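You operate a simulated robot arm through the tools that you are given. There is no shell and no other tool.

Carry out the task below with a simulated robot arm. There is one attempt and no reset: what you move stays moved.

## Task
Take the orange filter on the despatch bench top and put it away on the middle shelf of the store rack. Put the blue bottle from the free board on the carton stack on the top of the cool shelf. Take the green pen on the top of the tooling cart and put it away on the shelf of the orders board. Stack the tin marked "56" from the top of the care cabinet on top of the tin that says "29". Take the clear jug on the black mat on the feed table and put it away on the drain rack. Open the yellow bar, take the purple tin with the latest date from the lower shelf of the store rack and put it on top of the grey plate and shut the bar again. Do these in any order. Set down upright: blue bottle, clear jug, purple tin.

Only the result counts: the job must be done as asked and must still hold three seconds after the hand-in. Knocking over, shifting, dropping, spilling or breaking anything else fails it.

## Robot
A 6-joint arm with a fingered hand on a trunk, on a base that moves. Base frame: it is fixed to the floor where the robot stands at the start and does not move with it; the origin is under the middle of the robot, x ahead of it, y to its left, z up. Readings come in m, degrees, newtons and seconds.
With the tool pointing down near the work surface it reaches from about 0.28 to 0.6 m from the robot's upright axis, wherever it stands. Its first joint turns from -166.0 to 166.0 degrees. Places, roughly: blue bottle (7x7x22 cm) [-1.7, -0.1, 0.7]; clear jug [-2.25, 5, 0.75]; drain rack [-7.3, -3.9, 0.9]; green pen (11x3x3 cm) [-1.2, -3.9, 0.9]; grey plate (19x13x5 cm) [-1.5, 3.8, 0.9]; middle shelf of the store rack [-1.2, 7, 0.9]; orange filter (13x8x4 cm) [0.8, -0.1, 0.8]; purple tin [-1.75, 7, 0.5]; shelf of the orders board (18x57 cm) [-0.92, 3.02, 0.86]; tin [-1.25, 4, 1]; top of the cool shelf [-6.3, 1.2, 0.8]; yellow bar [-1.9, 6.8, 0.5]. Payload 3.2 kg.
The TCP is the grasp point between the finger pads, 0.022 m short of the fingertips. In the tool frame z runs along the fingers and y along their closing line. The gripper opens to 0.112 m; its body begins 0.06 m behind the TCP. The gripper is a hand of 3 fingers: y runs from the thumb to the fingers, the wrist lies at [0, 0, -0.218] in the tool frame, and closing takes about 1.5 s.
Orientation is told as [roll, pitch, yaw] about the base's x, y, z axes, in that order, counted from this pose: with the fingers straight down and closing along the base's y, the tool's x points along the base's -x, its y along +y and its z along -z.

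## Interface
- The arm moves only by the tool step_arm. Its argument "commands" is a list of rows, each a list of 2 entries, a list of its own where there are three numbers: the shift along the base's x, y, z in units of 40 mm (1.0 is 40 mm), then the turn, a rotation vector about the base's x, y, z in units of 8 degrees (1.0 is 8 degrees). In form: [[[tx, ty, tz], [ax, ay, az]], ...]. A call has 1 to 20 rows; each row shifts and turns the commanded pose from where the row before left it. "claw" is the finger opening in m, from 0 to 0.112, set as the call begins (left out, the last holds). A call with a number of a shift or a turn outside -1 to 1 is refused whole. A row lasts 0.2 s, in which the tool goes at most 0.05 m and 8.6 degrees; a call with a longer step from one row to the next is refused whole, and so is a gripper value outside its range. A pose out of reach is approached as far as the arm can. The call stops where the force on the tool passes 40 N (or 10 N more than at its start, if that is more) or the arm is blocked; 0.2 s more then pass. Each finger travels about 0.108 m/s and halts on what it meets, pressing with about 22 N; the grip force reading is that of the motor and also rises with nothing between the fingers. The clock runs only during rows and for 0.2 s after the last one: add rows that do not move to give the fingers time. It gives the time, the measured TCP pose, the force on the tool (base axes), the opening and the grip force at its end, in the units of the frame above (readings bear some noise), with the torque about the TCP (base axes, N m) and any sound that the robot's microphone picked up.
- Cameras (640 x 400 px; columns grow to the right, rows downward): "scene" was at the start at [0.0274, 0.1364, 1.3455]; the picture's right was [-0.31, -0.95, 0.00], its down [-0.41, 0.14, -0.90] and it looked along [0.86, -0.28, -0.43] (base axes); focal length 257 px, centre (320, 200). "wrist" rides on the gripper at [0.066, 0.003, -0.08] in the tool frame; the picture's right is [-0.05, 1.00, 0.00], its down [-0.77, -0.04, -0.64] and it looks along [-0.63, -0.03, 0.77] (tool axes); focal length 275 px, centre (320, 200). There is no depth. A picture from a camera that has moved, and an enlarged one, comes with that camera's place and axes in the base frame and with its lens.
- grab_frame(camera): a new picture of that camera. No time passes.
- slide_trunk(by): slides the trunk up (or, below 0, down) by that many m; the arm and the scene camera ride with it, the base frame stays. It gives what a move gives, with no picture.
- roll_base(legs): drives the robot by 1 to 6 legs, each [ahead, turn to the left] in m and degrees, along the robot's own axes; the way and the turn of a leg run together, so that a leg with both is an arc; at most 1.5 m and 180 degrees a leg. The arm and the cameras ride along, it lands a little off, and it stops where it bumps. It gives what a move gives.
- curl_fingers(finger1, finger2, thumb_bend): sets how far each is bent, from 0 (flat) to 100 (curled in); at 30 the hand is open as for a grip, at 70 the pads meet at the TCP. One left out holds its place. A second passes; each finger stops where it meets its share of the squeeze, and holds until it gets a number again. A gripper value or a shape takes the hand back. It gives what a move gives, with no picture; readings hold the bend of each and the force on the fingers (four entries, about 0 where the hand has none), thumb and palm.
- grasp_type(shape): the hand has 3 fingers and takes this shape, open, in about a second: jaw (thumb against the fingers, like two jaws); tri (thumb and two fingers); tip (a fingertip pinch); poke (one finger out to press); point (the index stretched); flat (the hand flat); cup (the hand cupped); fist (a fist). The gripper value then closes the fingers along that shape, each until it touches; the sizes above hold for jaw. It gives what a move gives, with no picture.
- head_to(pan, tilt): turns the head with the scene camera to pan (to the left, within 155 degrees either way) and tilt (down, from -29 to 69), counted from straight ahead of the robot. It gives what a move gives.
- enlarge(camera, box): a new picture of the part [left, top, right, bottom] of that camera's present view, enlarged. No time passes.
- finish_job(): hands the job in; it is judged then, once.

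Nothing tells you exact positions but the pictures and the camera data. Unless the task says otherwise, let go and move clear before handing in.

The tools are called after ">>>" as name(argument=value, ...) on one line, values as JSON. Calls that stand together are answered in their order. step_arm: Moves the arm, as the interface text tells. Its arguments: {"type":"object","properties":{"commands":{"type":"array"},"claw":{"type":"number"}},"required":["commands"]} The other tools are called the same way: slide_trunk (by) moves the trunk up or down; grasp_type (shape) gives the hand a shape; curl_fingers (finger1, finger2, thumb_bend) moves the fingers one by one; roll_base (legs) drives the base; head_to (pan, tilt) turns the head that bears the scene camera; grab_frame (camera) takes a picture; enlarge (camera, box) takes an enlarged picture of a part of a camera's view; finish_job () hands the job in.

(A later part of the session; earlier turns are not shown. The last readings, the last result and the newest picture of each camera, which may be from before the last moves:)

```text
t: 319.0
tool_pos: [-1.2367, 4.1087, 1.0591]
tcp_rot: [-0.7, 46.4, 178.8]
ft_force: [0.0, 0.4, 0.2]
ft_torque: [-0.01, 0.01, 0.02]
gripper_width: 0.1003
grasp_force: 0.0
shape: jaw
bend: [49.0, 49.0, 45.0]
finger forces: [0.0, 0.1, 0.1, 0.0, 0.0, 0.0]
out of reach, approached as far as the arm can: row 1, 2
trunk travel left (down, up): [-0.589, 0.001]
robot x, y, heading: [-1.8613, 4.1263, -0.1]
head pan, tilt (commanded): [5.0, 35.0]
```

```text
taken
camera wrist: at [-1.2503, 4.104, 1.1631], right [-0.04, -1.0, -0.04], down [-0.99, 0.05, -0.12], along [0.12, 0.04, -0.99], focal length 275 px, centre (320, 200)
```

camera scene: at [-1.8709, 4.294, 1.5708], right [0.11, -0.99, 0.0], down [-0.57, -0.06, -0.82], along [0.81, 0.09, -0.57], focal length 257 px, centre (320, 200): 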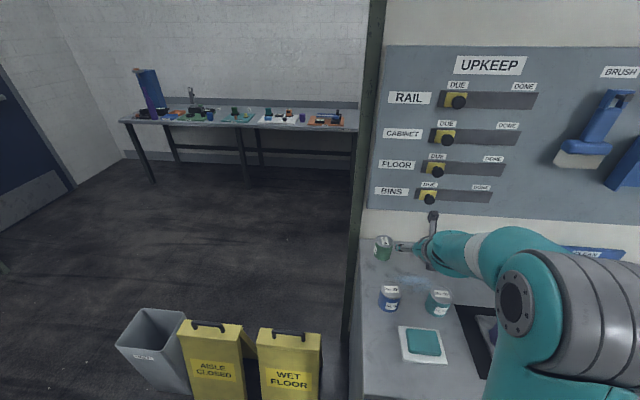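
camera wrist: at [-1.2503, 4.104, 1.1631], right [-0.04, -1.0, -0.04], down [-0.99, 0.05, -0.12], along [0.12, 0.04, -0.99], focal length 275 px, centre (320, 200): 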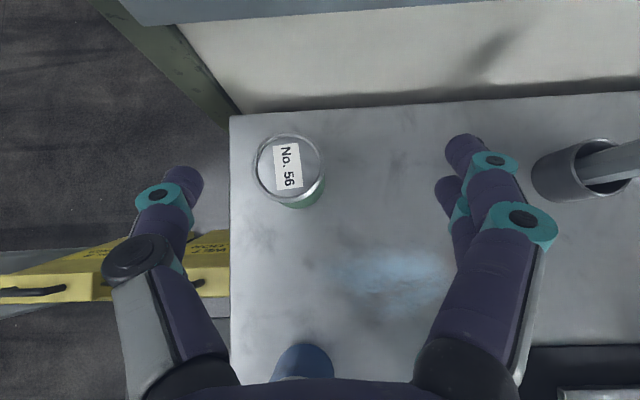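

The base touched the cabinet and stopped at x=-1.86. The limit I keep hitting is wrist rotation when reaching left, so I'll back off slightly, turn the base a few degrees left and untwist the wrist.

>>> roll_base(legs=[[-0.015, 0], [0, 8]])

>>> step_arm(commands=[[[0.3, -0.3, 0], [0, 0, -0.5]], [[0.3, -0.3, 0], [0, 0, -0.5]], [[0.4, -0.3, 0], [0, 0, 0]], [[0.4, -0.2, 0], [0, 0, 0]], [[0, 0, 0], [0, 0, 0]]])

>>> grab_frame(camera="wrist")

```text
t: 320.5
tool_pos: [-1.2584, 4.1802, 1.0596]
tcp_rot: [-0.6, 46.4, -174.5]
ft_force: [0.1, 0.3, 1.0]
ft_torque: [0.0, -0.02, 0.05]
gripper_width: 0.0999
grasp_force: 0.0
shape: jaw
bend: [49.0, 49.0, 45.0]
finger forces: [0.0, 0.0, 0.0, 0.0, 0.0, 0.1]
trunk travel left (down, up): [-0.589, 0.001]
robot x, y, heading: [-1.8802, 4.123, 5.6]
head pan, tilt (commanded): [5.0, 35.0]
stopped in leg 2: the robot was blocked; the commanded pose is now the measured one
```

```text
t: 321.7
tool_pos: [-1.2155, 4.0958, 1.0459]
tcp_rot: [-1.1, 46.6, 177.5]
ft_force: [0.4, 0.3, -0.3]
ft_torque: [0.01, -0.02, 0.02]
gripper_width: 0.1
grasp_force: 0.1
shape: jaw
bend: [49.0, 49.0, 45.0]
finger forces: [0.0, 0.1, 0.0, 0.1, 0.0, 0.0]
out of reach, approached as far as the arm can: row 1, 2, 3
trunk travel left (down, up): [-0.589, 0.001]
robot x, y, heading: [-1.8835, 4.1223, 5.7]
head pan, tilt (commanded): [5.0, 35.0]
```

```text
taken
camera wrist: at [-1.2286, 4.092, 1.1482], right [-0.06, -1.0, -0.05], down [-0.99, 0.07, -0.12], along [0.13, 0.04, -0.99], focal length 275 px, centre (320, 200)
```

wrist: 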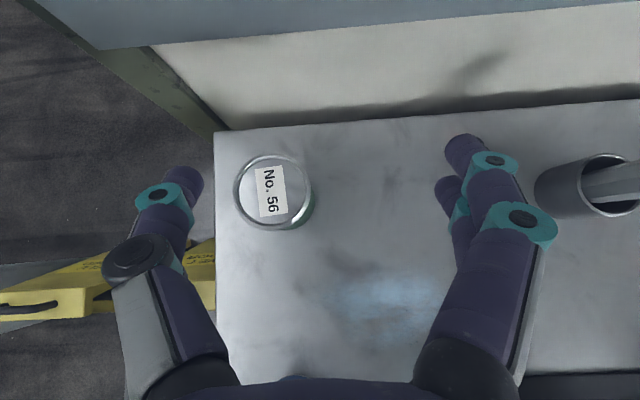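

The base corner touched again; the wrist limit depends on the arm's azimuth versus tool direction, so I want the robot further left (north) of the tin. I'll re-approach at y≈4.22.

>>> roll_base(legs=[[-0.3, 0], [0, 25], [0.26, 0], [0, -31], [0.06, 0]])

>>> grab_frame(camera="wrist")

>>> grab_frame(camera="scene")

```text
t: 323.2
tool_pos: [-1.3265, 4.0246, 1.0448]
tcp_rot: [-2.9, 47.2, 172.7]
ft_force: [0.0, 0.1, 0.0]
ft_torque: [-0.05, -0.03, -0.02]
gripper_width: 0.0998
grasp_force: 0.1
shape: jaw
bend: [49.0, 49.0, 45.0]
finger forces: [0.0, 0.1, 0.1, 0.0, 0.0, 0.0]
trunk travel left (down, up): [-0.589, 0.001]
robot x, y, heading: [-1.9875, 4.0821, -9.9]
head pan, tilt (commanded): [5.0, 35.0]
stopped in leg 1: the robot was blocked; the commanded pose is now the measured one
```

```text
taken
camera wrist: at [-1.3415, 4.0191, 1.1473], right [-0.12, -0.99, -0.07], down [-0.98, 0.13, -0.13], along [0.14, 0.05, -0.99], focal length 275 px, centre (320, 200)
```

wrist: 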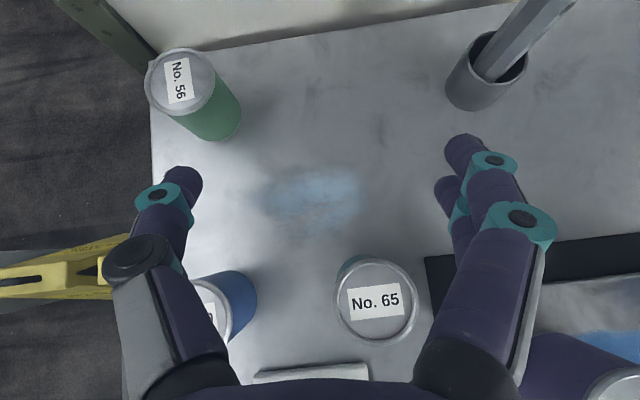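

```text
taken
camera scene: at [-1.9277, 4.2539, 1.5702], right [-0.09, -1.0, 0.0], down [-0.57, 0.05, -0.82], along [0.82, -0.07, -0.57], focal length 257 px, centre (320, 200)
```

scene: 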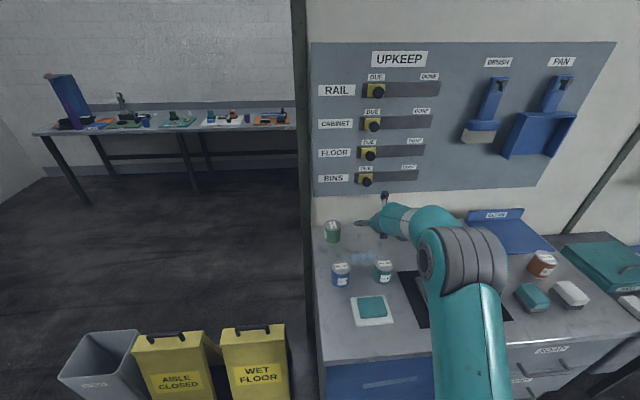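

Backing up, something behind blocked me, probably the feed table corner. I'll look at it before moving again.

>>> head_to(pan=130, tilt=45)

>>> grab_frame(camera="scene")

>>> head_to(pan=155, tilt=60)

>>> grab_frame(camera="scene")

```text
t: 325.2
tool_pos: [-1.3279, 4.02, 1.0453]
tcp_rot: [-3.1, 47.2, 172.3]
ft_force: [-0.1, -0.6, -1.0]
ft_torque: [-0.01, 0.0, 0.0]
gripper_width: 0.1001
grasp_force: 0.0
shape: jaw
bend: [49.0, 49.0, 45.0]
finger forces: [0.1, 0.1, 0.1, 0.1, 0.0, 0.0]
trunk travel left (down, up): [-0.589, 0.001]
robot x, y, heading: [-1.987, 4.0838, -9.9]
head pan, tilt (commanded): [130.0, 45.0]
```

```text
taken
camera scene: at [-2.0574, 4.328, 1.556], right [0.87, 0.5, 0.0], down [0.35, -0.61, -0.71], along [-0.35, 0.61, -0.71], focal length 257 px, centre (320, 200)
```

scene: 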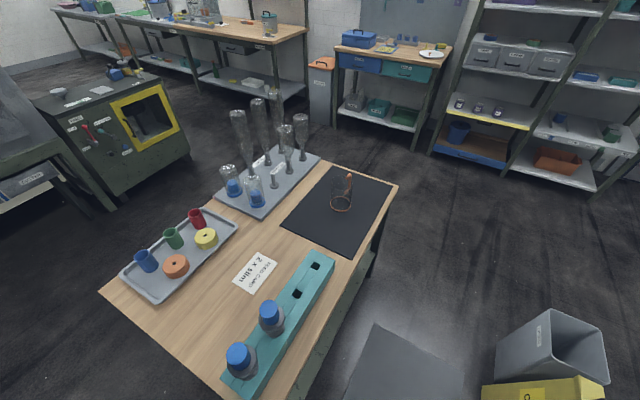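

```text
t: 326.1
tool_pos: [-1.3267, 4.0202, 1.0447]
tcp_rot: [-3.1, 47.2, 172.4]
ft_force: [-0.1, 1.1, -0.1]
ft_torque: [-0.02, 0.01, 0.01]
gripper_width: 0.0998
grasp_force: 0.1
shape: jaw
bend: [49.0, 49.0, 45.0]
finger forces: [0.0, 0.1, 0.1, 0.0, 0.1, 0.0]
trunk travel left (down, up): [-0.589, 0.001]
robot x, y, heading: [-1.9881, 4.086, -9.9]
head pan, tilt (commanded): [154.7, 60.0]
```

```text
taken
camera scene: at [-2.0712, 4.2961, 1.5365], right [0.58, 0.82, 0.0], down [0.71, -0.5, -0.5], along [-0.41, 0.29, -0.87], focal length 257 px, centre (320, 200)
```

scene: 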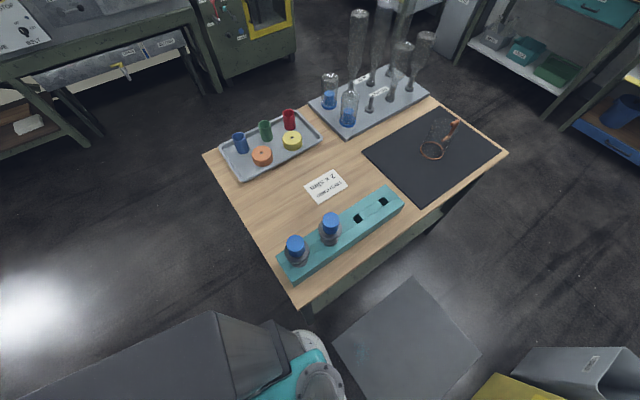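

Nothing on the feed table moved. Its corner is close behind me, so I'll creep forward, straighten up, and aim the tool slightly left along the arm's own direction instead.

>>> roll_base(legs=[[0.08, 0], [0, 9.5]])

>>> head_to(pan=5, tilt=35)

>>> grab_frame(camera="wrist")

```text
t: 327.9
tool_pos: [-1.2462, 4.1147, 1.0443]
tcp_rot: [-3.1, 47.1, -178.3]
ft_force: [-0.1, 0.0, -0.4]
ft_torque: [-0.01, -0.03, -0.03]
gripper_width: 0.1
grasp_force: 0.1
shape: jaw
bend: [49.0, 49.0, 45.0]
finger forces: [0.0, 0.0, 0.0, 0.0, 0.1, 0.1]
trunk travel left (down, up): [-0.589, 0.001]
robot x, y, heading: [-1.9083, 4.0729, -0.7]
head pan, tilt (commanded): [154.7, 60.0]
```

```text
t: 330.2
tool_pos: [-1.2466, 4.1149, 1.0445]
tcp_rot: [-3.0, 47.2, -178.1]
ft_force: [-0.1, -0.2, -0.2]
ft_torque: [0.0, 0.02, 0.02]
gripper_width: 0.1
grasp_force: 0.1
shape: jaw
bend: [49.0, 49.0, 45.0]
finger forces: [0.0, 0.0, 0.1, 0.1, 0.0, 0.1]
trunk travel left (down, up): [-0.589, 0.001]
robot x, y, heading: [-1.9075, 4.0694, -0.7]
head pan, tilt (commanded): [5.0, 35.0]
```

```text
taken
camera wrist: at [-1.2609, 4.1065, 1.1477], right [0.04, -1.0, -0.07], down [-0.99, -0.03, -0.13], along [0.13, 0.08, -0.99], focal length 275 px, centre (320, 200)
```

wrist: 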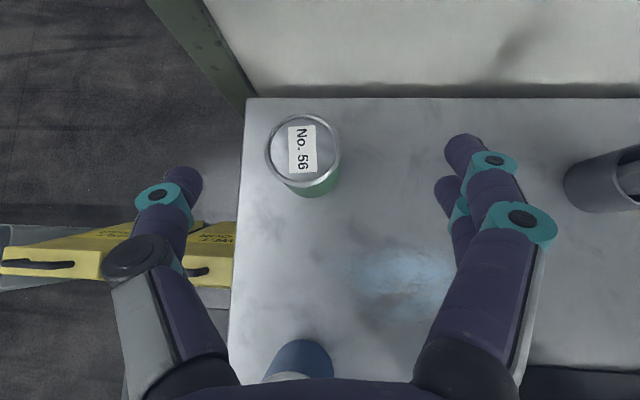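

>>> roll_base(legs=[[0.025, 0]])

>>> step_arm(commands=[[[0.2, 0.15, 0], [-0.2, 0, 0.2]], [[0.2, 0.15, 0], [-0.2, 0, 0.2]], [[0.2, 0.15, 0], [-0.1, 0, 0.2]], [[0.15, 0.15, 0], [0, 0, 0]], [[0, 0, 0], [0, 0, 0]]])

>>> grab_frame(camera="wrist")

```text
t: 331.0
tool_pos: [-1.2199, 4.1137, 1.0435]
tcp_rot: [-3.1, 47.2, -178.1]
ft_force: [-0.5, 0.2, -1.1]
ft_torque: [0.01, 0.04, 0.03]
gripper_width: 0.0999
grasp_force: 0.0
shape: jaw
bend: [49.0, 49.0, 45.0]
finger forces: [0.0, 0.0, 0.0, 0.1, 0.0, 0.1]
trunk travel left (down, up): [-0.589, 0.001]
robot x, y, heading: [-1.884, 4.0658, -0.8]
head pan, tilt (commanded): [5.0, 35.0]
```

```text
t: 332.2
tool_pos: [-1.1946, 4.1263, 1.0413]
tcp_rot: [2.1, 47.0, -169.1]
ft_force: [-0.5, -0.9, -1.0]
ft_torque: [-0.04, 0.01, 0.01]
gripper_width: 0.0999
grasp_force: 0.0
shape: jaw
bend: [49.0, 49.0, 45.0]
finger forces: [0.1, 0.0, 0.1, 0.0, 0.0, 0.1]
out of reach, approached as far as the arm can: row 2, 4
trunk travel left (down, up): [-0.589, 0.001]
robot x, y, heading: [-1.8815, 4.068, -0.7]
head pan, tilt (commanded): [5.0, 35.0]
```

```text
taken
camera wrist: at [-1.2085, 4.1242, 1.1448], right [0.13, -0.99, -0.01], down [-0.98, -0.13, -0.13], along [0.13, 0.03, -0.99], focal length 275 px, centre (320, 200)
```

wrist: 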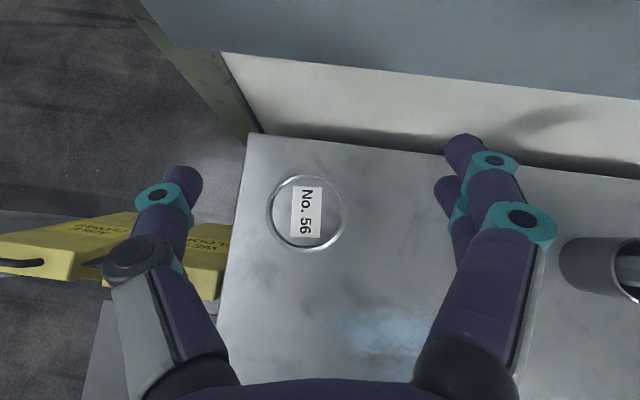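

>>> roll_base(legs=[[0, 1.2]])

>>> grab_frame(camera="wrist")

```text
t: 333.0
tool_pos: [-1.1952, 4.1415, 1.0425]
tcp_rot: [2.1, 47.0, -167.9]
ft_force: [0.3, 0.6, 0.0]
ft_torque: [-0.01, -0.01, 0.03]
gripper_width: 0.1
grasp_force: 0.1
shape: jaw
bend: [49.0, 49.0, 45.0]
finger forces: [0.0, 0.0, 0.1, 0.0, 0.0, 0.0]
trunk travel left (down, up): [-0.589, 0.001]
robot x, y, heading: [-1.8815, 4.071, 0.7]
head pan, tilt (commanded): [5.0, 35.0]
```

```text
taken
camera wrist: at [-1.2099, 4.1385, 1.1448], right [0.15, -0.99, -0.01], down [-0.98, -0.15, -0.13], along [0.13, 0.03, -0.99], focal length 275 px, centre (320, 200)
```

wrist: 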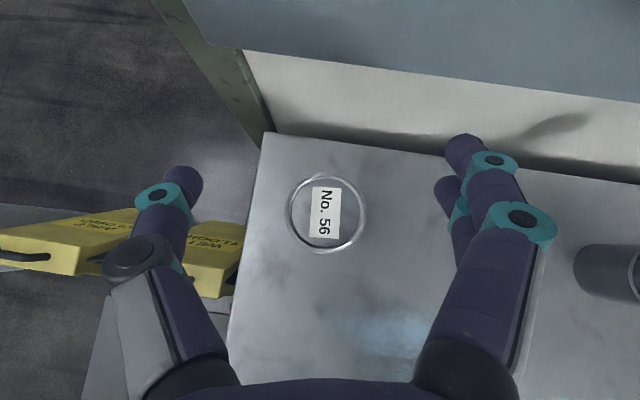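

Well centred over No. 56. Lowering with the trunk.

>>> slide_trunk(by=-0.1)

>>> grab_frame(camera="wrist")

>>> grab_frame(camera="scene")

```text
t: 334.3
tool_pos: [-1.195, 4.142, 0.9413]
tcp_rot: [2.1, 47.0, -167.9]
ft_force: [0.9, 0.0, 0.6]
ft_torque: [0.03, 0.01, 0.02]
gripper_width: 0.1002
grasp_force: 0.0
shape: jaw
bend: [49.0, 49.0, 45.0]
finger forces: [0.0, 0.0, 0.0, 0.0, 0.1, 0.0]
trunk travel left (down, up): [-0.489, 0.101]
robot x, y, heading: [-1.8838, 4.0705, 0.7]
head pan, tilt (commanded): [5.0, 35.0]
```

```text
taken
camera wrist: at [-1.2099, 4.1382, 1.0449], right [0.15, -0.99, -0.01], down [-0.98, -0.15, -0.13], along [0.13, 0.03, -0.99], focal length 275 px, centre (320, 200)
```

wrist: 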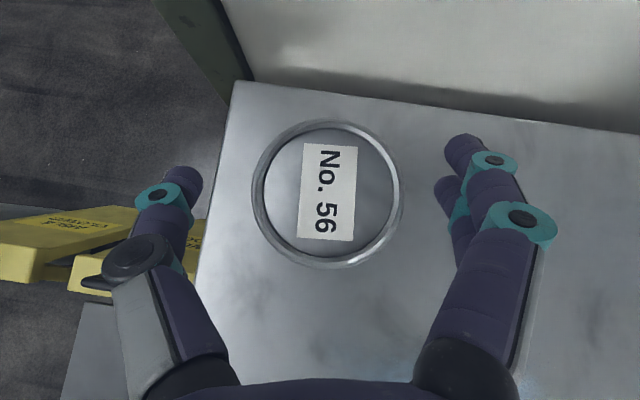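

```text
taken
camera scene: at [-1.8567, 4.2432, 1.4708], right [0.1, -1.0, 0.0], down [-0.57, -0.06, -0.82], along [0.82, 0.08, -0.57], focal length 257 px, centre (320, 200)
```

scene: 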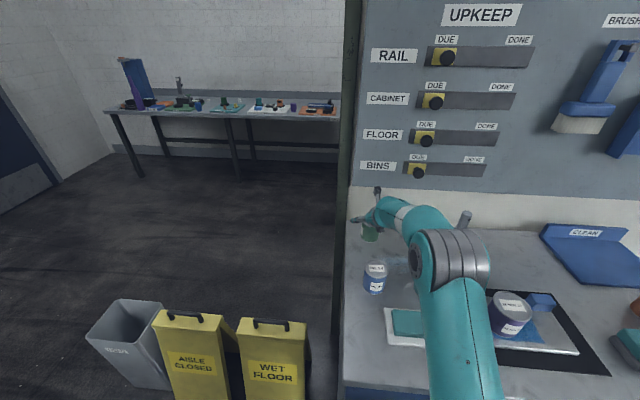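

>>> slide_trunk(by=-0.034)

>>> step_arm(commands=[[[0, 0, 0], [0, 0, 0]], [[0, 0, 0], [0, 0, 0]], [[0, 0, 0], [0, 0, 0]], [[0, 0, 0], [0, 0, 0]], [[0, 0, 0], [0, 0, 0]], [[0, 0, 0], [0, 0, 0]]], claw=0.0)

>>> grab_frame(camera="wrist")

```text
t: 335.1
tool_pos: [-1.1965, 4.1423, 0.9071]
tcp_rot: [2.1, 47.0, -167.9]
ft_force: [0.4, -0.5, -0.4]
ft_torque: [0.01, -0.01, 0.02]
gripper_width: 0.1001
grasp_force: 0.0
shape: jaw
bend: [49.0, 49.0, 45.0]
finger forces: [0.1, 0.1, 0.1, 0.0, 0.1, 0.0]
trunk travel left (down, up): [-0.455, 0.135]
robot x, y, heading: [-1.8821, 4.0704, 0.7]
head pan, tilt (commanded): [5.0, 35.0]
```

```text
t: 336.5
tool_pos: [-1.196, 4.141, 0.9075]
tcp_rot: [2.1, 47.0, -167.9]
ft_force: [0.2, 1.1, 0.1]
ft_torque: [0.02, 0.01, -0.01]
gripper_width: 0.0504
grasp_force: 21.9
shape: jaw
bend: [73.0, 73.0, 70.0]
finger forces: [9.5, 9.9, 0.1, 0.0, 19.5, 0.0]
trunk travel left (down, up): [-0.455, 0.135]
robot x, y, heading: [-1.8801, 4.0692, 0.4]
head pan, tilt (commanded): [5.0, 35.0]
```

```text
taken
camera wrist: at [-1.2098, 4.1383, 1.0107], right [0.15, -0.99, -0.01], down [-0.98, -0.15, -0.13], along [0.13, 0.03, -0.99], focal length 275 px, centre (320, 200)
```

wrist: 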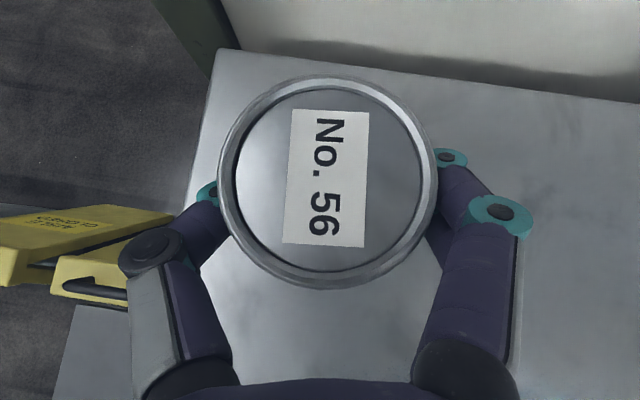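

Tin 56 is gripped. I lift it clear of the other tin's height and retract the arm toward No. 29, keeping the base still.

>>> slide_trunk(by=0.11)

>>> step_arm(commands=[[[-0.6, -0.02, 0], [0, 0, 0]], [[-0.6, -0.02, 0], [0, 0, 0]], [[-0.6, -0.02, 0], [0, 0, 0]], [[-0.6, -0.02, 0], [0, 0, 0]], [[-0.6, 0, 0], [0, 0, 0]], [[-0.6, 0, 0], [0, 0, 0]], [[0, 0, 0], [0, 0, 0]]])

>>> grab_frame(camera="wrist")

>>> grab_frame(camera="scene")

```text
t: 337.9
tool_pos: [-1.1954, 4.1425, 1.0179]
tcp_rot: [2.1, 47.1, -167.8]
ft_force: [0.5, 0.5, -1.8]
ft_torque: [0.03, 0.0, 0.0]
gripper_width: 0.0505
grasp_force: 21.7
shape: jaw
bend: [73.0, 72.0, 70.0]
finger forces: [9.3, 10.2, 0.0, 0.0, 19.5, 0.0]
trunk travel left (down, up): [-0.565, 0.025]
robot x, y, heading: [-1.8825, 4.0727, 0.6]
head pan, tilt (commanded): [5.0, 35.0]
```

```text
t: 339.5
tool_pos: [-1.3201, 4.1441, 1.0427]
tcp_rot: [2.2, 46.5, -167.9]
ft_force: [-0.8, -0.2, -2.3]
ft_torque: [0.02, 0.0, -0.01]
gripper_width: 0.0504
grasp_force: 21.8
shape: jaw
bend: [73.0, 72.0, 70.0]
finger forces: [9.2, 9.9, 0.0, 0.1, 19.3, 0.1]
out of reach, approached as far as the arm can: row 3, 4, 5, 6
trunk travel left (down, up): [-0.565, 0.025]
robot x, y, heading: [-1.8794, 4.0724, 0.6]
head pan, tilt (commanded): [5.0, 35.0]
```

```text
taken
camera wrist: at [-1.3335, 4.141, 1.1459], right [0.15, -0.99, -0.01], down [-0.98, -0.15, -0.12], along [0.12, 0.03, -0.99], focal length 275 px, centre (320, 200)
```

wrist: 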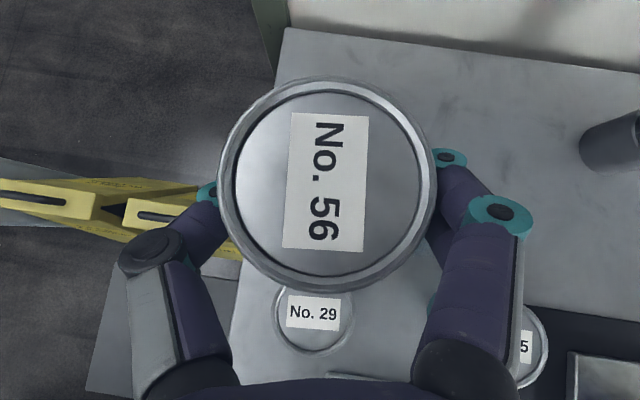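

```text
taken
camera scene: at [-1.8562, 4.2433, 1.5468], right [0.1, -1.0, 0.0], down [-0.57, -0.06, -0.82], along [0.82, 0.08, -0.57], focal length 257 px, centre (320, 200)
```

scene: 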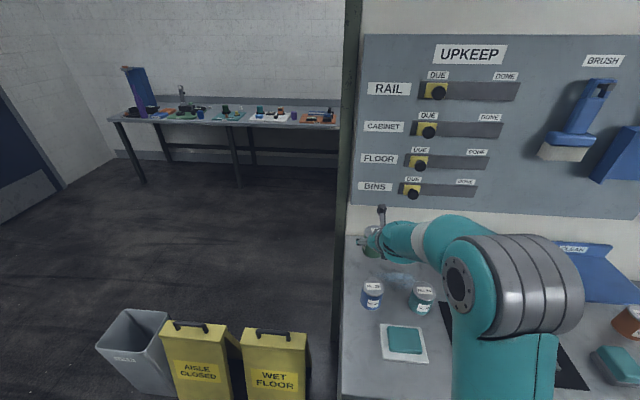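

Retracting forces the hand up; so I'll let the arm rise while retracting and compensate with the trunk.

>>> step_arm(commands=[[[-0.3, -0.03, 0.7], [0, 0, 0]], [[-0.45, -0.03, 0.6], [0, 0, 0]], [[-0.45, -0.03, 0.6], [0, 0, 0]], [[-0.45, -0.03, 0.6], [0, 0, 0]], [[-0.2, 0, 0.2], [0, 0, 0]], [[0, 0, 0], [0, 0, 0]]])

>>> grab_frame(camera="wrist")

```text
t: 340.9
tool_pos: [-1.3909, 4.1249, 1.1394]
tcp_rot: [1.7, 47.1, -167.9]
ft_force: [0.2, -0.1, -2.8]
ft_torque: [-0.01, 0.02, -0.02]
gripper_width: 0.0505
grasp_force: 21.9
shape: jaw
bend: [73.0, 72.0, 70.0]
finger forces: [9.1, 10.1, 0.0, 0.0, 19.2, 0.0]
out of reach, approached as far as the arm can: row 1, 3, 4
trunk travel left (down, up): [-0.565, 0.025]
robot x, y, heading: [-1.8825, 4.0731, 0.5]
head pan, tilt (commanded): [5.0, 35.0]
```

```text
taken
camera wrist: at [-1.404, 4.1208, 1.2429], right [0.16, -0.99, -0.01], down [-0.98, -0.15, -0.13], along [0.13, 0.03, -0.99], focal length 275 px, centre (320, 200)
```

wrist: 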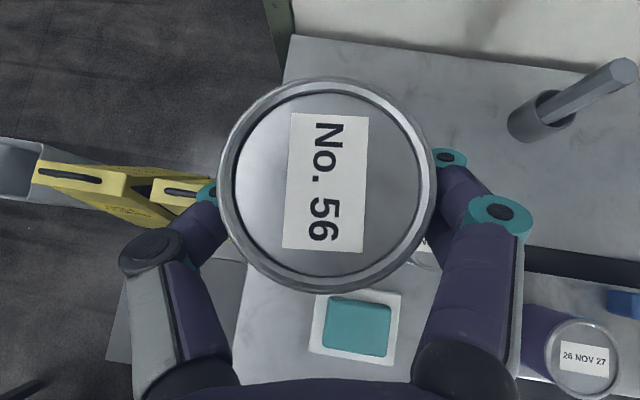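

>>> step_arm(commands=[[[0, 0.2, 0], [0, 0, 0]], [[0, 0.2, 0], [0, 0, 0]], [[0, 0, 0], [0, 0, 0]]])

```text
t: 341.7
tool_pos: [-1.389, 4.125, 1.1399]
tcp_rot: [1.7, 47.0, -167.8]
ft_force: [0.1, 0.4, -2.0]
ft_torque: [0.0, 0.02, -0.02]
gripper_width: 0.0504
grasp_force: 22.0
shape: jaw
bend: [73.0, 72.0, 70.0]
finger forces: [9.1, 10.0, 0.0, 0.1, 19.2, 0.0]
out of reach, approached as far as the arm can: row 1, 2
trunk travel left (down, up): [-0.565, 0.025]
robot x, y, heading: [-1.8835, 4.0697, 0.7]
head pan, tilt (commanded): [5.0, 35.0]
```

>>> roll_base(legs=[[0, 1.8]])

>>> slide_trunk(by=-0.1)

>>> grab_frame(camera="scene")

>>> enlarge(camera="scene", box=[340, 200, 460, 275])

>>> grab_frame(camera="wrist")

```text
t: 342.5
tool_pos: [-1.391, 4.1409, 1.1386]
tcp_rot: [1.7, 47.1, -166.1]
ft_force: [0.3, -0.6, -1.8]
ft_torque: [0.03, 0.0, 0.04]
gripper_width: 0.0508
grasp_force: 21.8
shape: jaw
bend: [73.0, 72.0, 70.0]
finger forces: [9.1, 10.0, 0.0, 0.0, 19.3, 0.0]
trunk travel left (down, up): [-0.565, 0.025]
robot x, y, heading: [-1.8802, 4.0701, 2.5]
head pan, tilt (commanded): [5.0, 35.0]
```

```text
t: 343.8
tool_pos: [-1.392, 4.1395, 1.0386]
tcp_rot: [1.7, 47.0, -166.0]
ft_force: [0.4, -1.0, -2.0]
ft_torque: [-0.01, -0.01, 0.0]
gripper_width: 0.0503
grasp_force: 21.9
shape: jaw
bend: [73.0, 72.0, 70.0]
finger forces: [9.1, 10.1, 0.0, 0.1, 19.4, 0.0]
trunk travel left (down, up): [-0.465, 0.125]
robot x, y, heading: [-1.8827, 4.0674, 2.7]
head pan, tilt (commanded): [5.0, 35.0]
```

```text
taken
camera scene: at [-1.8619, 4.2439, 1.4468], right [0.13, -0.99, 0.0], down [-0.57, -0.07, -0.82], along [0.81, 0.1, -0.57], focal length 257 px, centre (320, 200)
```

scene: 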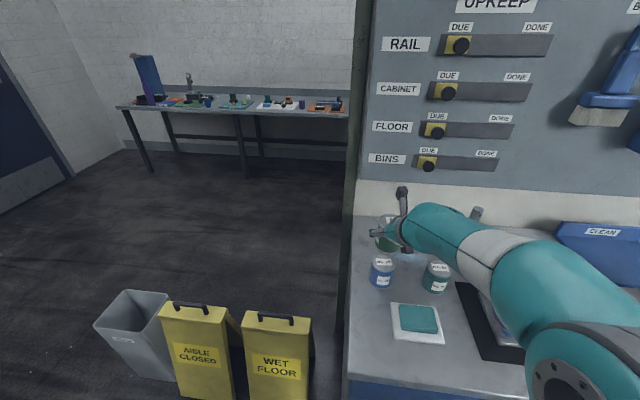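

```text
5.33 times, centred on (400, 238) of scene
camera zoom: at [-1.8619, 4.2439, 1.4468], right [0.13, -0.99, 0.0], down [-0.57, -0.07, -0.82], along [0.81, 0.1, -0.57], focal length 1373 px, centre (-107, 0)
```

zoom: 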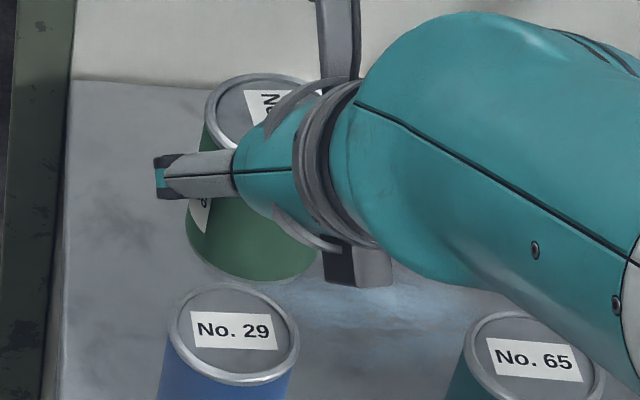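

```text
taken
camera wrist: at [-1.4058, 4.1359, 1.1429], right [0.19, -0.98, -0.01], down [-0.97, -0.18, -0.13], along [0.13, 0.04, -0.99], focal length 275 px, centre (320, 200)
```

wrist: 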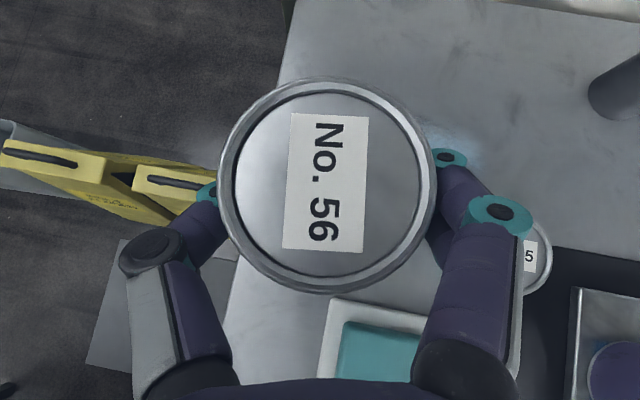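

Alignment over No. 29 looks good to within a few millimetres. I'm lowering gently until contact.

>>> slide_trunk(by=-0.045)

>>> enlarge(camera="scene", box=[340, 180, 460, 255])

```text
t: 344.7
tool_pos: [-1.3928, 4.1403, 0.9933]
tcp_rot: [1.7, 47.2, -166.2]
ft_force: [-0.8, -0.3, -2.5]
ft_torque: [0.01, 0.01, 0.0]
gripper_width: 0.0506
grasp_force: 22.6
shape: jaw
bend: [73.0, 72.0, 70.0]
finger forces: [9.2, 10.1, 0.1, 0.1, 19.3, 0.0]
trunk travel left (down, up): [-0.42, 0.17]
robot x, y, heading: [-1.887, 4.07, 2.6]
head pan, tilt (commanded): [5.0, 35.0]
```

```text
5.33 times, centred on (400, 218) of scene
camera zoom: at [-1.8619, 4.2439, 1.4017], right [0.13, -0.99, 0.0], down [-0.57, -0.07, -0.82], along [0.81, 0.1, -0.57], focal length 1373 px, centre (-107, 107)
```

zoom: 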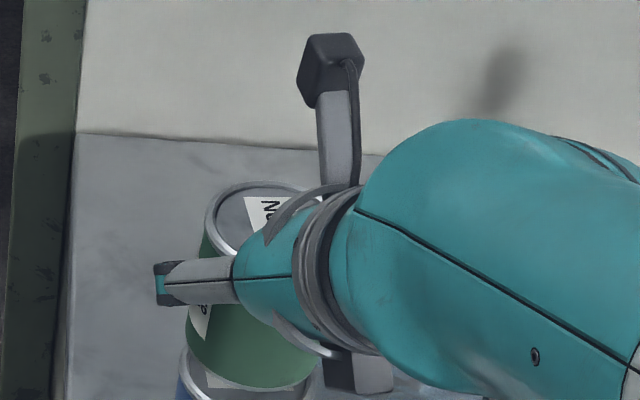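

>>> slide_trunk(by=-0.007)

>>> slide_trunk(by=-0.003)

>>> enlarge(camera="scene", box=[340, 185, 460, 260])

```text
t: 345.2
tool_pos: [-1.392, 4.1395, 0.9883]
tcp_rot: [1.7, 47.2, -166.0]
ft_force: [-0.2, -0.3, -1.9]
ft_torque: [0.03, 0.0, 0.01]
gripper_width: 0.0504
grasp_force: 22.2
shape: jaw
bend: [73.0, 72.0, 70.0]
finger forces: [9.2, 10.1, 0.0, 0.1, 19.2, 0.0]
trunk travel left (down, up): [-0.413, 0.177]
robot x, y, heading: [-1.8823, 4.0687, 2.2]
head pan, tilt (commanded): [5.0, 35.0]
```

```text
t: 345.8
tool_pos: [-1.3917, 4.1386, 0.9844]
tcp_rot: [1.8, 47.1, -166.1]
ft_force: [0.3, -0.4, -2.4]
ft_torque: [0.0, 0.0, 0.01]
gripper_width: 0.0503
grasp_force: 21.6
shape: jaw
bend: [73.0, 72.0, 70.0]
finger forces: [9.1, 10.1, 0.0, 0.1, 19.3, 0.1]
trunk travel left (down, up): [-0.41, 0.18]
robot x, y, heading: [-1.8828, 4.0721, 2.5]
head pan, tilt (commanded): [5.0, 35.0]
```

```text
5.33 times, centred on (400, 222) of scene
camera zoom: at [-1.8619, 4.244, 1.3918], right [0.13, -0.99, 0.0], down [-0.57, -0.07, -0.82], along [0.81, 0.1, -0.57], focal length 1373 px, centre (-107, 80)
```

zoom: 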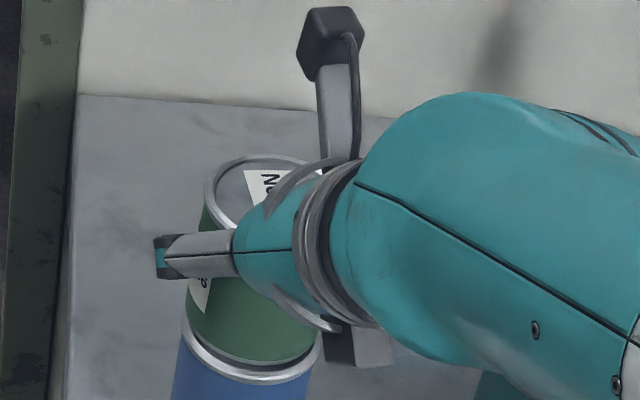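

>>> slide_trunk(by=-0.003)

>>> slide_trunk(by=-0.003)

```text
t: 346.3
tool_pos: [-1.3926, 4.1399, 0.9828]
tcp_rot: [1.6, 47.1, -166.1]
ft_force: [0.9, 0.2, 1.2]
ft_torque: [-0.06, -0.06, -0.01]
gripper_width: 0.0502
grasp_force: 21.7
shape: jaw
bend: [73.0, 73.0, 70.0]
finger forces: [10.0, 10.4, 0.0, 0.0, 19.8, 0.0]
trunk travel left (down, up): [-0.407, 0.183]
robot x, y, heading: [-1.8822, 4.071, 2.1]
head pan, tilt (commanded): [5.0, 35.0]
```

```text
t: 346.8
tool_pos: [-1.3915, 4.1411, 0.9805]
tcp_rot: [1.7, 47.4, -166.2]
ft_force: [2.8, 0.4, 17.1]
ft_torque: [-0.04, -0.17, 0.05]
gripper_width: 0.0501
grasp_force: 21.5
shape: jaw
bend: [73.0, 73.0, 70.0]
finger forces: [10.7, 11.2, 0.1, 0.0, 21.4, 0.1]
trunk travel left (down, up): [-0.404, 0.186]
robot x, y, heading: [-1.8821, 4.0703, 2.4]
head pan, tilt (commanded): [5.0, 35.0]
```

Contact. I ease up a touch and release.

>>> slide_trunk(by=0.002)

>>> step_arm(commands=[[[0, 0, 0], [0, 0, 0]], [[0, 0, 0], [0, 0, 0]], [[0, 0, 0], [0, 0, 0]], [[0, 0, 0], [0, 0, 0]]], claw=0.09)

>>> slide_trunk(by=0.12)

>>> grab_frame(camera="scene")

>>> grab_frame(camera="wrist")

```text
t: 347.3
tool_pos: [-1.3919, 4.1398, 0.9819]
tcp_rot: [1.6, 47.1, -166.2]
ft_force: [3.8, 0.8, 14.2]
ft_torque: [-0.06, -0.13, 0.05]
gripper_width: 0.0505
grasp_force: 22.4
shape: jaw
bend: [73.0, 73.0, 70.0]
finger forces: [10.8, 11.2, 0.1, 0.0, 21.4, 0.0]
trunk travel left (down, up): [-0.406, 0.184]
robot x, y, heading: [-1.8837, 4.0728, 2.5]
head pan, tilt (commanded): [5.0, 35.0]
```

```text
t: 348.3
tool_pos: [-1.3913, 4.1398, 0.9798]
tcp_rot: [1.7, 47.1, -166.2]
ft_force: [0.2, -0.6, 0.8]
ft_torque: [0.01, -0.01, -0.01]
gripper_width: 0.0898
grasp_force: 0.1
shape: jaw
bend: [59.0, 59.0, 55.0]
finger forces: [0.0, 0.0, 0.0, 0.0, 0.0, 0.0]
trunk travel left (down, up): [-0.406, 0.184]
robot x, y, heading: [-1.8852, 4.0707, 2.4]
head pan, tilt (commanded): [5.0, 35.0]
```

```text
t: 349.8
tool_pos: [-1.3921, 4.1406, 1.1012]
tcp_rot: [1.7, 47.1, -166.2]
ft_force: [0.4, -0.2, 0.2]
ft_torque: [-0.01, -0.03, 0.0]
gripper_width: 0.0898
grasp_force: 0.1
shape: jaw
bend: [59.0, 59.0, 55.0]
finger forces: [0.0, 0.0, 0.0, 0.0, 0.0, 0.0]
trunk travel left (down, up): [-0.526, 0.064]
robot x, y, heading: [-1.883, 4.074, 2.3]
head pan, tilt (commanded): [5.0, 35.0]
```

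```text
taken
camera scene: at [-1.862, 4.244, 1.5078], right [0.13, -0.99, 0.0], down [-0.57, -0.07, -0.82], along [0.81, 0.1, -0.57], focal length 257 px, centre (320, 200)
```

scene: 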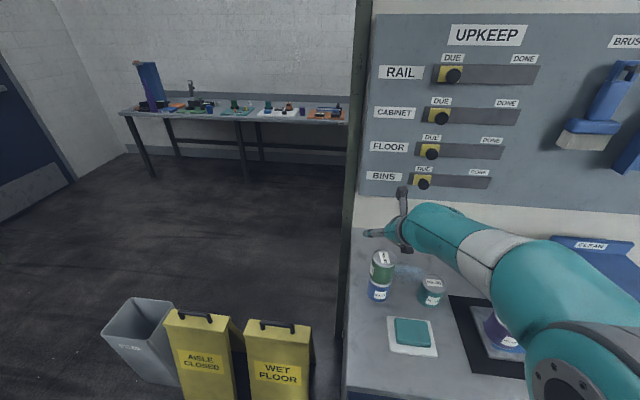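

```text
taken
camera wrist: at [-1.4059, 4.1359, 1.2039], right [0.19, -0.98, -0.01], down [-0.97, -0.18, -0.13], along [0.13, 0.04, -0.99], focal length 275 px, centre (320, 200)
```

wrist: 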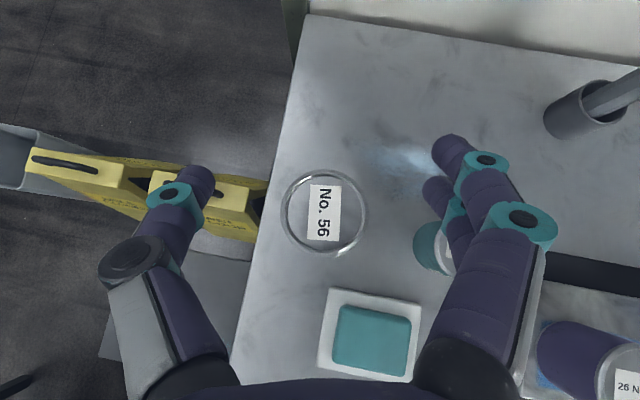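

>>> enlarge(camera="scene", box=[340, 235, 460, 310])

```text
5.33 times, centred on (400, 272) of scene
camera zoom: at [-1.862, 4.244, 1.5078], right [0.13, -0.99, 0.0], down [-0.57, -0.07, -0.82], along [0.81, 0.1, -0.57], focal length 1373 px, centre (-107, -187)
```

zoom: 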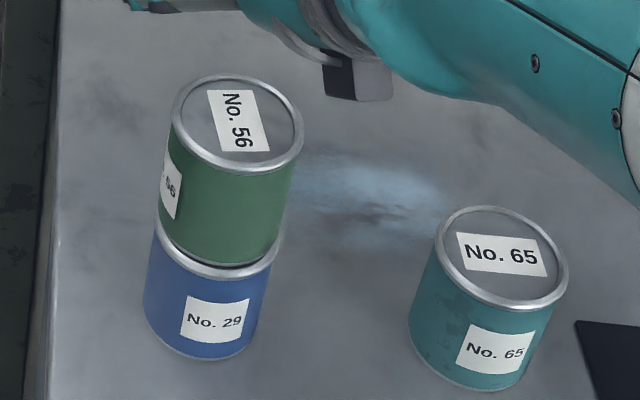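

Tin 56 sits squarely on tin 29. Now I'll back straight out, turn clockwise over open floor, and loop west around the feed table to the rack to shut the bar.

>>> slide_trunk(by=0.06)

>>> roll_base(legs=[[-0.35, 0]])

```text
t: 350.8
tool_pos: [-1.3916, 4.1395, 1.1605]
tcp_rot: [1.7, 47.1, -166.1]
ft_force: [0.4, -0.2, -0.6]
ft_torque: [-0.03, -0.01, 0.02]
gripper_width: 0.0896
grasp_force: 0.1
shape: jaw
bend: [59.0, 59.0, 55.0]
finger forces: [0.1, 0.0, 0.1, 0.0, 0.0, 0.0]
trunk travel left (down, up): [-0.586, 0.004]
robot x, y, heading: [-1.8851, 4.0718, 2.2]
head pan, tilt (commanded): [5.0, 35.0]
```

```text
t: 353.1
tool_pos: [-1.7412, 4.1256, 1.1622]
tcp_rot: [1.6, 47.2, -166.1]
ft_force: [-0.5, -0.1, -0.2]
ft_torque: [0.0, 0.0, 0.0]
gripper_width: 0.0897
grasp_force: 0.0
shape: jaw
bend: [59.0, 59.0, 55.0]
finger forces: [0.0, 0.0, 0.0, 0.0, 0.0, 0.0]
trunk travel left (down, up): [-0.586, 0.004]
robot x, y, heading: [-2.2275, 4.0536, 2.7]
head pan, tilt (commanded): [5.0, 35.0]
```

>>> roll_base(legs=[[-1.15, 0], [0, 87.3]])

>>> head_to(pan=-40, tilt=30)

>>> grab_frame(camera="scene")

```text
t: 362.7
tool_pos: [-3.4397, 4.4878, 1.1613]
tcp_rot: [1.6, 47.2, -78.8]
ft_force: [0.3, 0.1, -0.2]
ft_torque: [-0.01, 0.03, 0.03]
gripper_width: 0.0899
grasp_force: 0.0
shape: jaw
bend: [59.0, 59.0, 55.0]
finger forces: [0.0, 0.0, 0.0, 0.0, 0.1, 0.0]
trunk travel left (down, up): [-0.586, 0.004]
robot x, y, heading: [-3.3927, 3.9915, 89.6]
head pan, tilt (commanded): [5.0, 35.0]
```

```text
t: 363.8
tool_pos: [-3.4398, 4.4888, 1.16]
tcp_rot: [1.6, 47.1, -78.9]
ft_force: [-0.6, -0.6, 0.3]
ft_torque: [0.0, -0.02, 0.0]
gripper_width: 0.0897
grasp_force: 0.0
shape: jaw
bend: [59.0, 59.0, 55.0]
finger forces: [0.1, 0.0, 0.0, 0.1, 0.0, 0.1]
trunk travel left (down, up): [-0.586, 0.004]
robot x, y, heading: [-3.3929, 3.997, 89.9]
head pan, tilt (commanded): [-40.0, 30.0]
```

```text
taken
camera scene: at [-3.4993, 4.004, 1.5756], right [0.77, -0.64, 0.0], down [-0.32, -0.38, -0.87], along [0.56, 0.66, -0.5], focal length 257 px, centre (320, 200)
```

scene: 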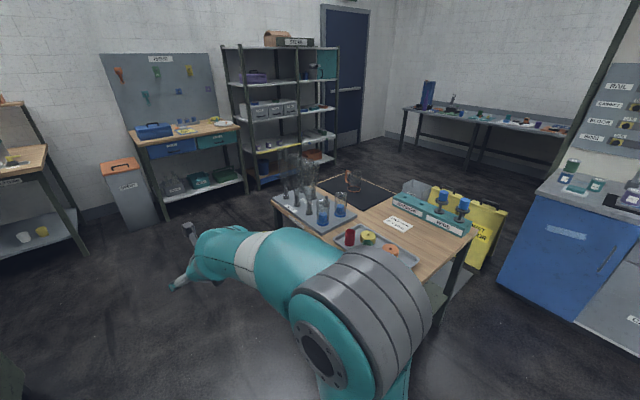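

>>> roll_base(legs=[[1.0, 0], [0.87, 0], [0, -90], [1.5, 0]])

>>> head_to(pan=60, tilt=35)

>>> grab_frame(camera="scene")

```text
t: 384.0
tool_pos: [-1.3895, 5.9111, 1.1602]
tcp_rot: [1.5, 47.1, -168.8]
ft_force: [-0.4, 0.2, 0.4]
ft_torque: [0.03, 0.02, 0.0]
gripper_width: 0.0898
grasp_force: 0.1
shape: jaw
bend: [59.0, 59.0, 55.0]
finger forces: [0.0, 0.0, 0.0, 0.1, 0.0, 0.1]
trunk travel left (down, up): [-0.586, 0.004]
robot x, y, heading: [-1.887, 5.863, 0.2]
head pan, tilt (commanded): [-40.0, 30.0]
```

```text
t: 385.8
tool_pos: [-1.3913, 5.9121, 1.161]
tcp_rot: [1.6, 47.1, -168.8]
ft_force: [-0.3, 0.1, 0.7]
ft_torque: [0.0, -0.04, -0.02]
gripper_width: 0.0901
grasp_force: 0.1
shape: jaw
bend: [59.0, 59.0, 55.0]
finger forces: [0.0, 0.0, 0.1, 0.0, 0.0, 0.1]
trunk travel left (down, up): [-0.586, 0.004]
robot x, y, heading: [-1.8859, 5.8626, -0.1]
head pan, tilt (commanded): [60.0, 35.0]
```

```text
taken
camera scene: at [-1.9004, 6.1045, 1.5678], right [0.87, -0.5, 0.0], down [-0.29, -0.5, -0.82], along [0.41, 0.71, -0.57], focal length 257 px, centre (320, 200)
```

scene: 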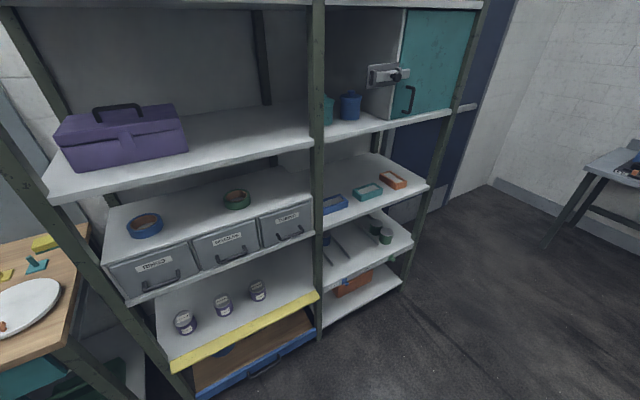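

Now I'm beside the rack. To shut the flap I'll use the closed fist of fingers, tilted 45°, sliding it under the flap's free edge to the right of the handle. I position in front at x≈-1.65 and lower fully.

>>> roll_base(legs=[[0.24, 0], [0, 90]])

>>> step_arm(commands=[[[0, 0, 0], [0, 0, 0]], [[0, 0, 0], [0, 0, 0]], [[0, 0, 0], [0, 0, 0]], [[0, 0, 0], [0, 0, 0]], [[0, 0, 0], [0, 0, 0]]], claw=0.0)

>>> slide_trunk(by=-0.4)

>>> slide_trunk(by=-0.18)

>>> head_to(pan=0, tilt=35)

>>> grab_frame(camera="scene")

>>> grab_frame(camera="wrist")

```text
t: 391.4
tool_pos: [-1.6985, 6.3557, 1.1614]
tcp_rot: [1.6, 47.1, -77.7]
ft_force: [0.8, -0.8, 1.0]
ft_torque: [0.0, -0.02, 0.01]
gripper_width: 0.0898
grasp_force: 0.0
shape: jaw
bend: [59.0, 59.0, 55.0]
finger forces: [0.0, 0.0, 0.0, 0.0, 0.0, 0.0]
trunk travel left (down, up): [-0.586, 0.004]
robot x, y, heading: [-1.6438, 5.8632, 91.2]
head pan, tilt (commanded): [60.0, 35.0]
```

```text
t: 392.6
tool_pos: [-1.7001, 6.355, 1.1602]
tcp_rot: [1.6, 47.0, -77.7]
ft_force: [0.1, 0.6, 0.2]
ft_torque: [0.04, -0.01, -0.01]
gripper_width: 0.0
grasp_force: 21.8
shape: jaw
bend: [67.0, 67.0, 74.0]
finger forces: [0.1, 0.0, 0.0, 0.1, 0.1, 0.1]
trunk travel left (down, up): [-0.586, 0.004]
robot x, y, heading: [-1.6422, 5.8627, 90.9]
head pan, tilt (commanded): [60.0, 35.0]
```

```text
t: 396.5
tool_pos: [-1.6999, 6.3561, 0.7608]
tcp_rot: [1.6, 47.1, -77.8]
ft_force: [0.9, 0.8, 0.6]
ft_torque: [-0.02, 0.01, -0.03]
gripper_width: 0.0
grasp_force: 21.8
shape: jaw
bend: [67.0, 67.0, 74.0]
finger forces: [0.0, 0.0, 0.0, 0.1, 0.0, 0.0]
trunk travel left (down, up): [-0.186, 0.404]
robot x, y, heading: [-1.6426, 5.8638, 91.3]
head pan, tilt (commanded): [60.0, 35.0]
```

```text
t: 398.5
tool_pos: [-1.6997, 6.356, 0.5813]
tcp_rot: [1.6, 47.2, -77.7]
ft_force: [-0.2, -0.5, 1.0]
ft_torque: [0.04, -0.01, -0.01]
gripper_width: 0.0
grasp_force: 22.5
shape: jaw
bend: [67.0, 67.0, 74.0]
finger forces: [0.1, 0.1, 0.1, 0.0, 0.0, 0.0]
trunk travel left (down, up): [-0.006, 0.584]
robot x, y, heading: [-1.643, 5.8641, 91.0]
head pan, tilt (commanded): [60.0, 35.0]
```

```text
t: 399.8
tool_pos: [-1.6993, 6.3557, 0.5799]
tcp_rot: [1.6, 47.2, -77.7]
ft_force: [0.4, 0.1, 0.1]
ft_torque: [0.0, 0.01, -0.02]
gripper_width: 0.0
grasp_force: 22.4
shape: jaw
bend: [67.0, 67.0, 74.0]
finger forces: [0.1, 0.0, 0.0, 0.1, 0.0, 0.1]
trunk travel left (down, up): [-0.006, 0.584]
robot x, y, heading: [-1.641, 5.8639, 91.1]
head pan, tilt (commanded): [0.0, 35.0]
```

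```text
taken
camera scene: at [-1.8086, 5.887, 0.9878], right [1.0, 0.02, 0.0], down [0.01, -0.57, -0.82], along [-0.02, 0.82, -0.57], focal length 257 px, centre (320, 200)
```

scene: 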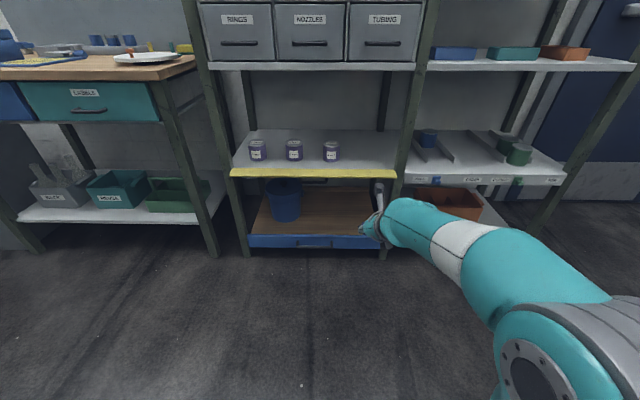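

```text
taken
camera wrist: at [-1.6969, 6.3418, 0.6839], right [0.99, 0.16, -0.02], down [0.16, -0.98, -0.13], along [-0.04, 0.13, -0.99], focal length 275 px, centre (320, 200)
```

wrist: 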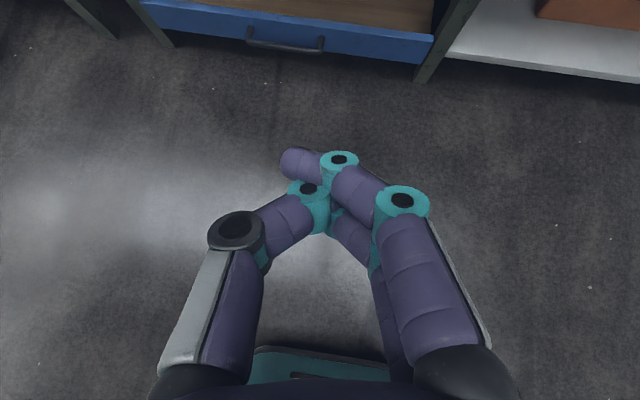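

>>> step_arm(commands=[[[0, 0, 0], [0, 0, 0]], [[0, 0, 0], [0, 0, 0]], [[0, 0.6, -0.5], [0, 0, 0]], [[0, 0.6, -0.6], [0, 0, 0]], [[0, 0.6, -0.6], [0, 0, 0]], [[0, 0.6, -0.6], [0, 0, 0]], [[0, 0.3, -0.4], [0, 0, 0]], [[0, 0, 0], [0, 0, 0]]], claw=0.025)

>>> grab_frame(camera="wrist")

```text
t: 401.6
tool_pos: [-1.7, 6.4641, 0.4735]
tcp_rot: [1.6, 47.1, -77.8]
ft_force: [0.1, 0.1, 0.4]
ft_torque: [-0.01, -0.01, 0.01]
gripper_width: 0.0248
grasp_force: 0.1
shape: jaw
bend: [73.0, 73.0, 70.0]
finger forces: [0.1, 0.1, 0.0, 0.1, 0.0, 0.1]
trunk travel left (down, up): [-0.006, 0.584]
robot x, y, heading: [-1.6395, 5.8627, 91.1]
head pan, tilt (commanded): [0.0, 35.0]
```

```text
taken
camera wrist: at [-1.6967, 6.4506, 0.5761], right [0.99, 0.16, -0.02], down [0.16, -0.98, -0.13], along [-0.04, 0.13, -0.99], focal length 275 px, centre (320, 200)
```

wrist: 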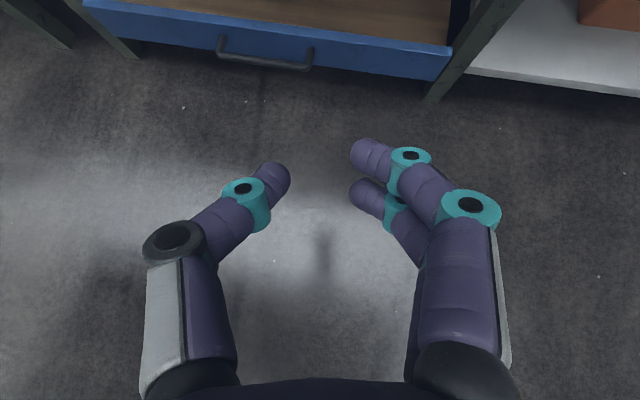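

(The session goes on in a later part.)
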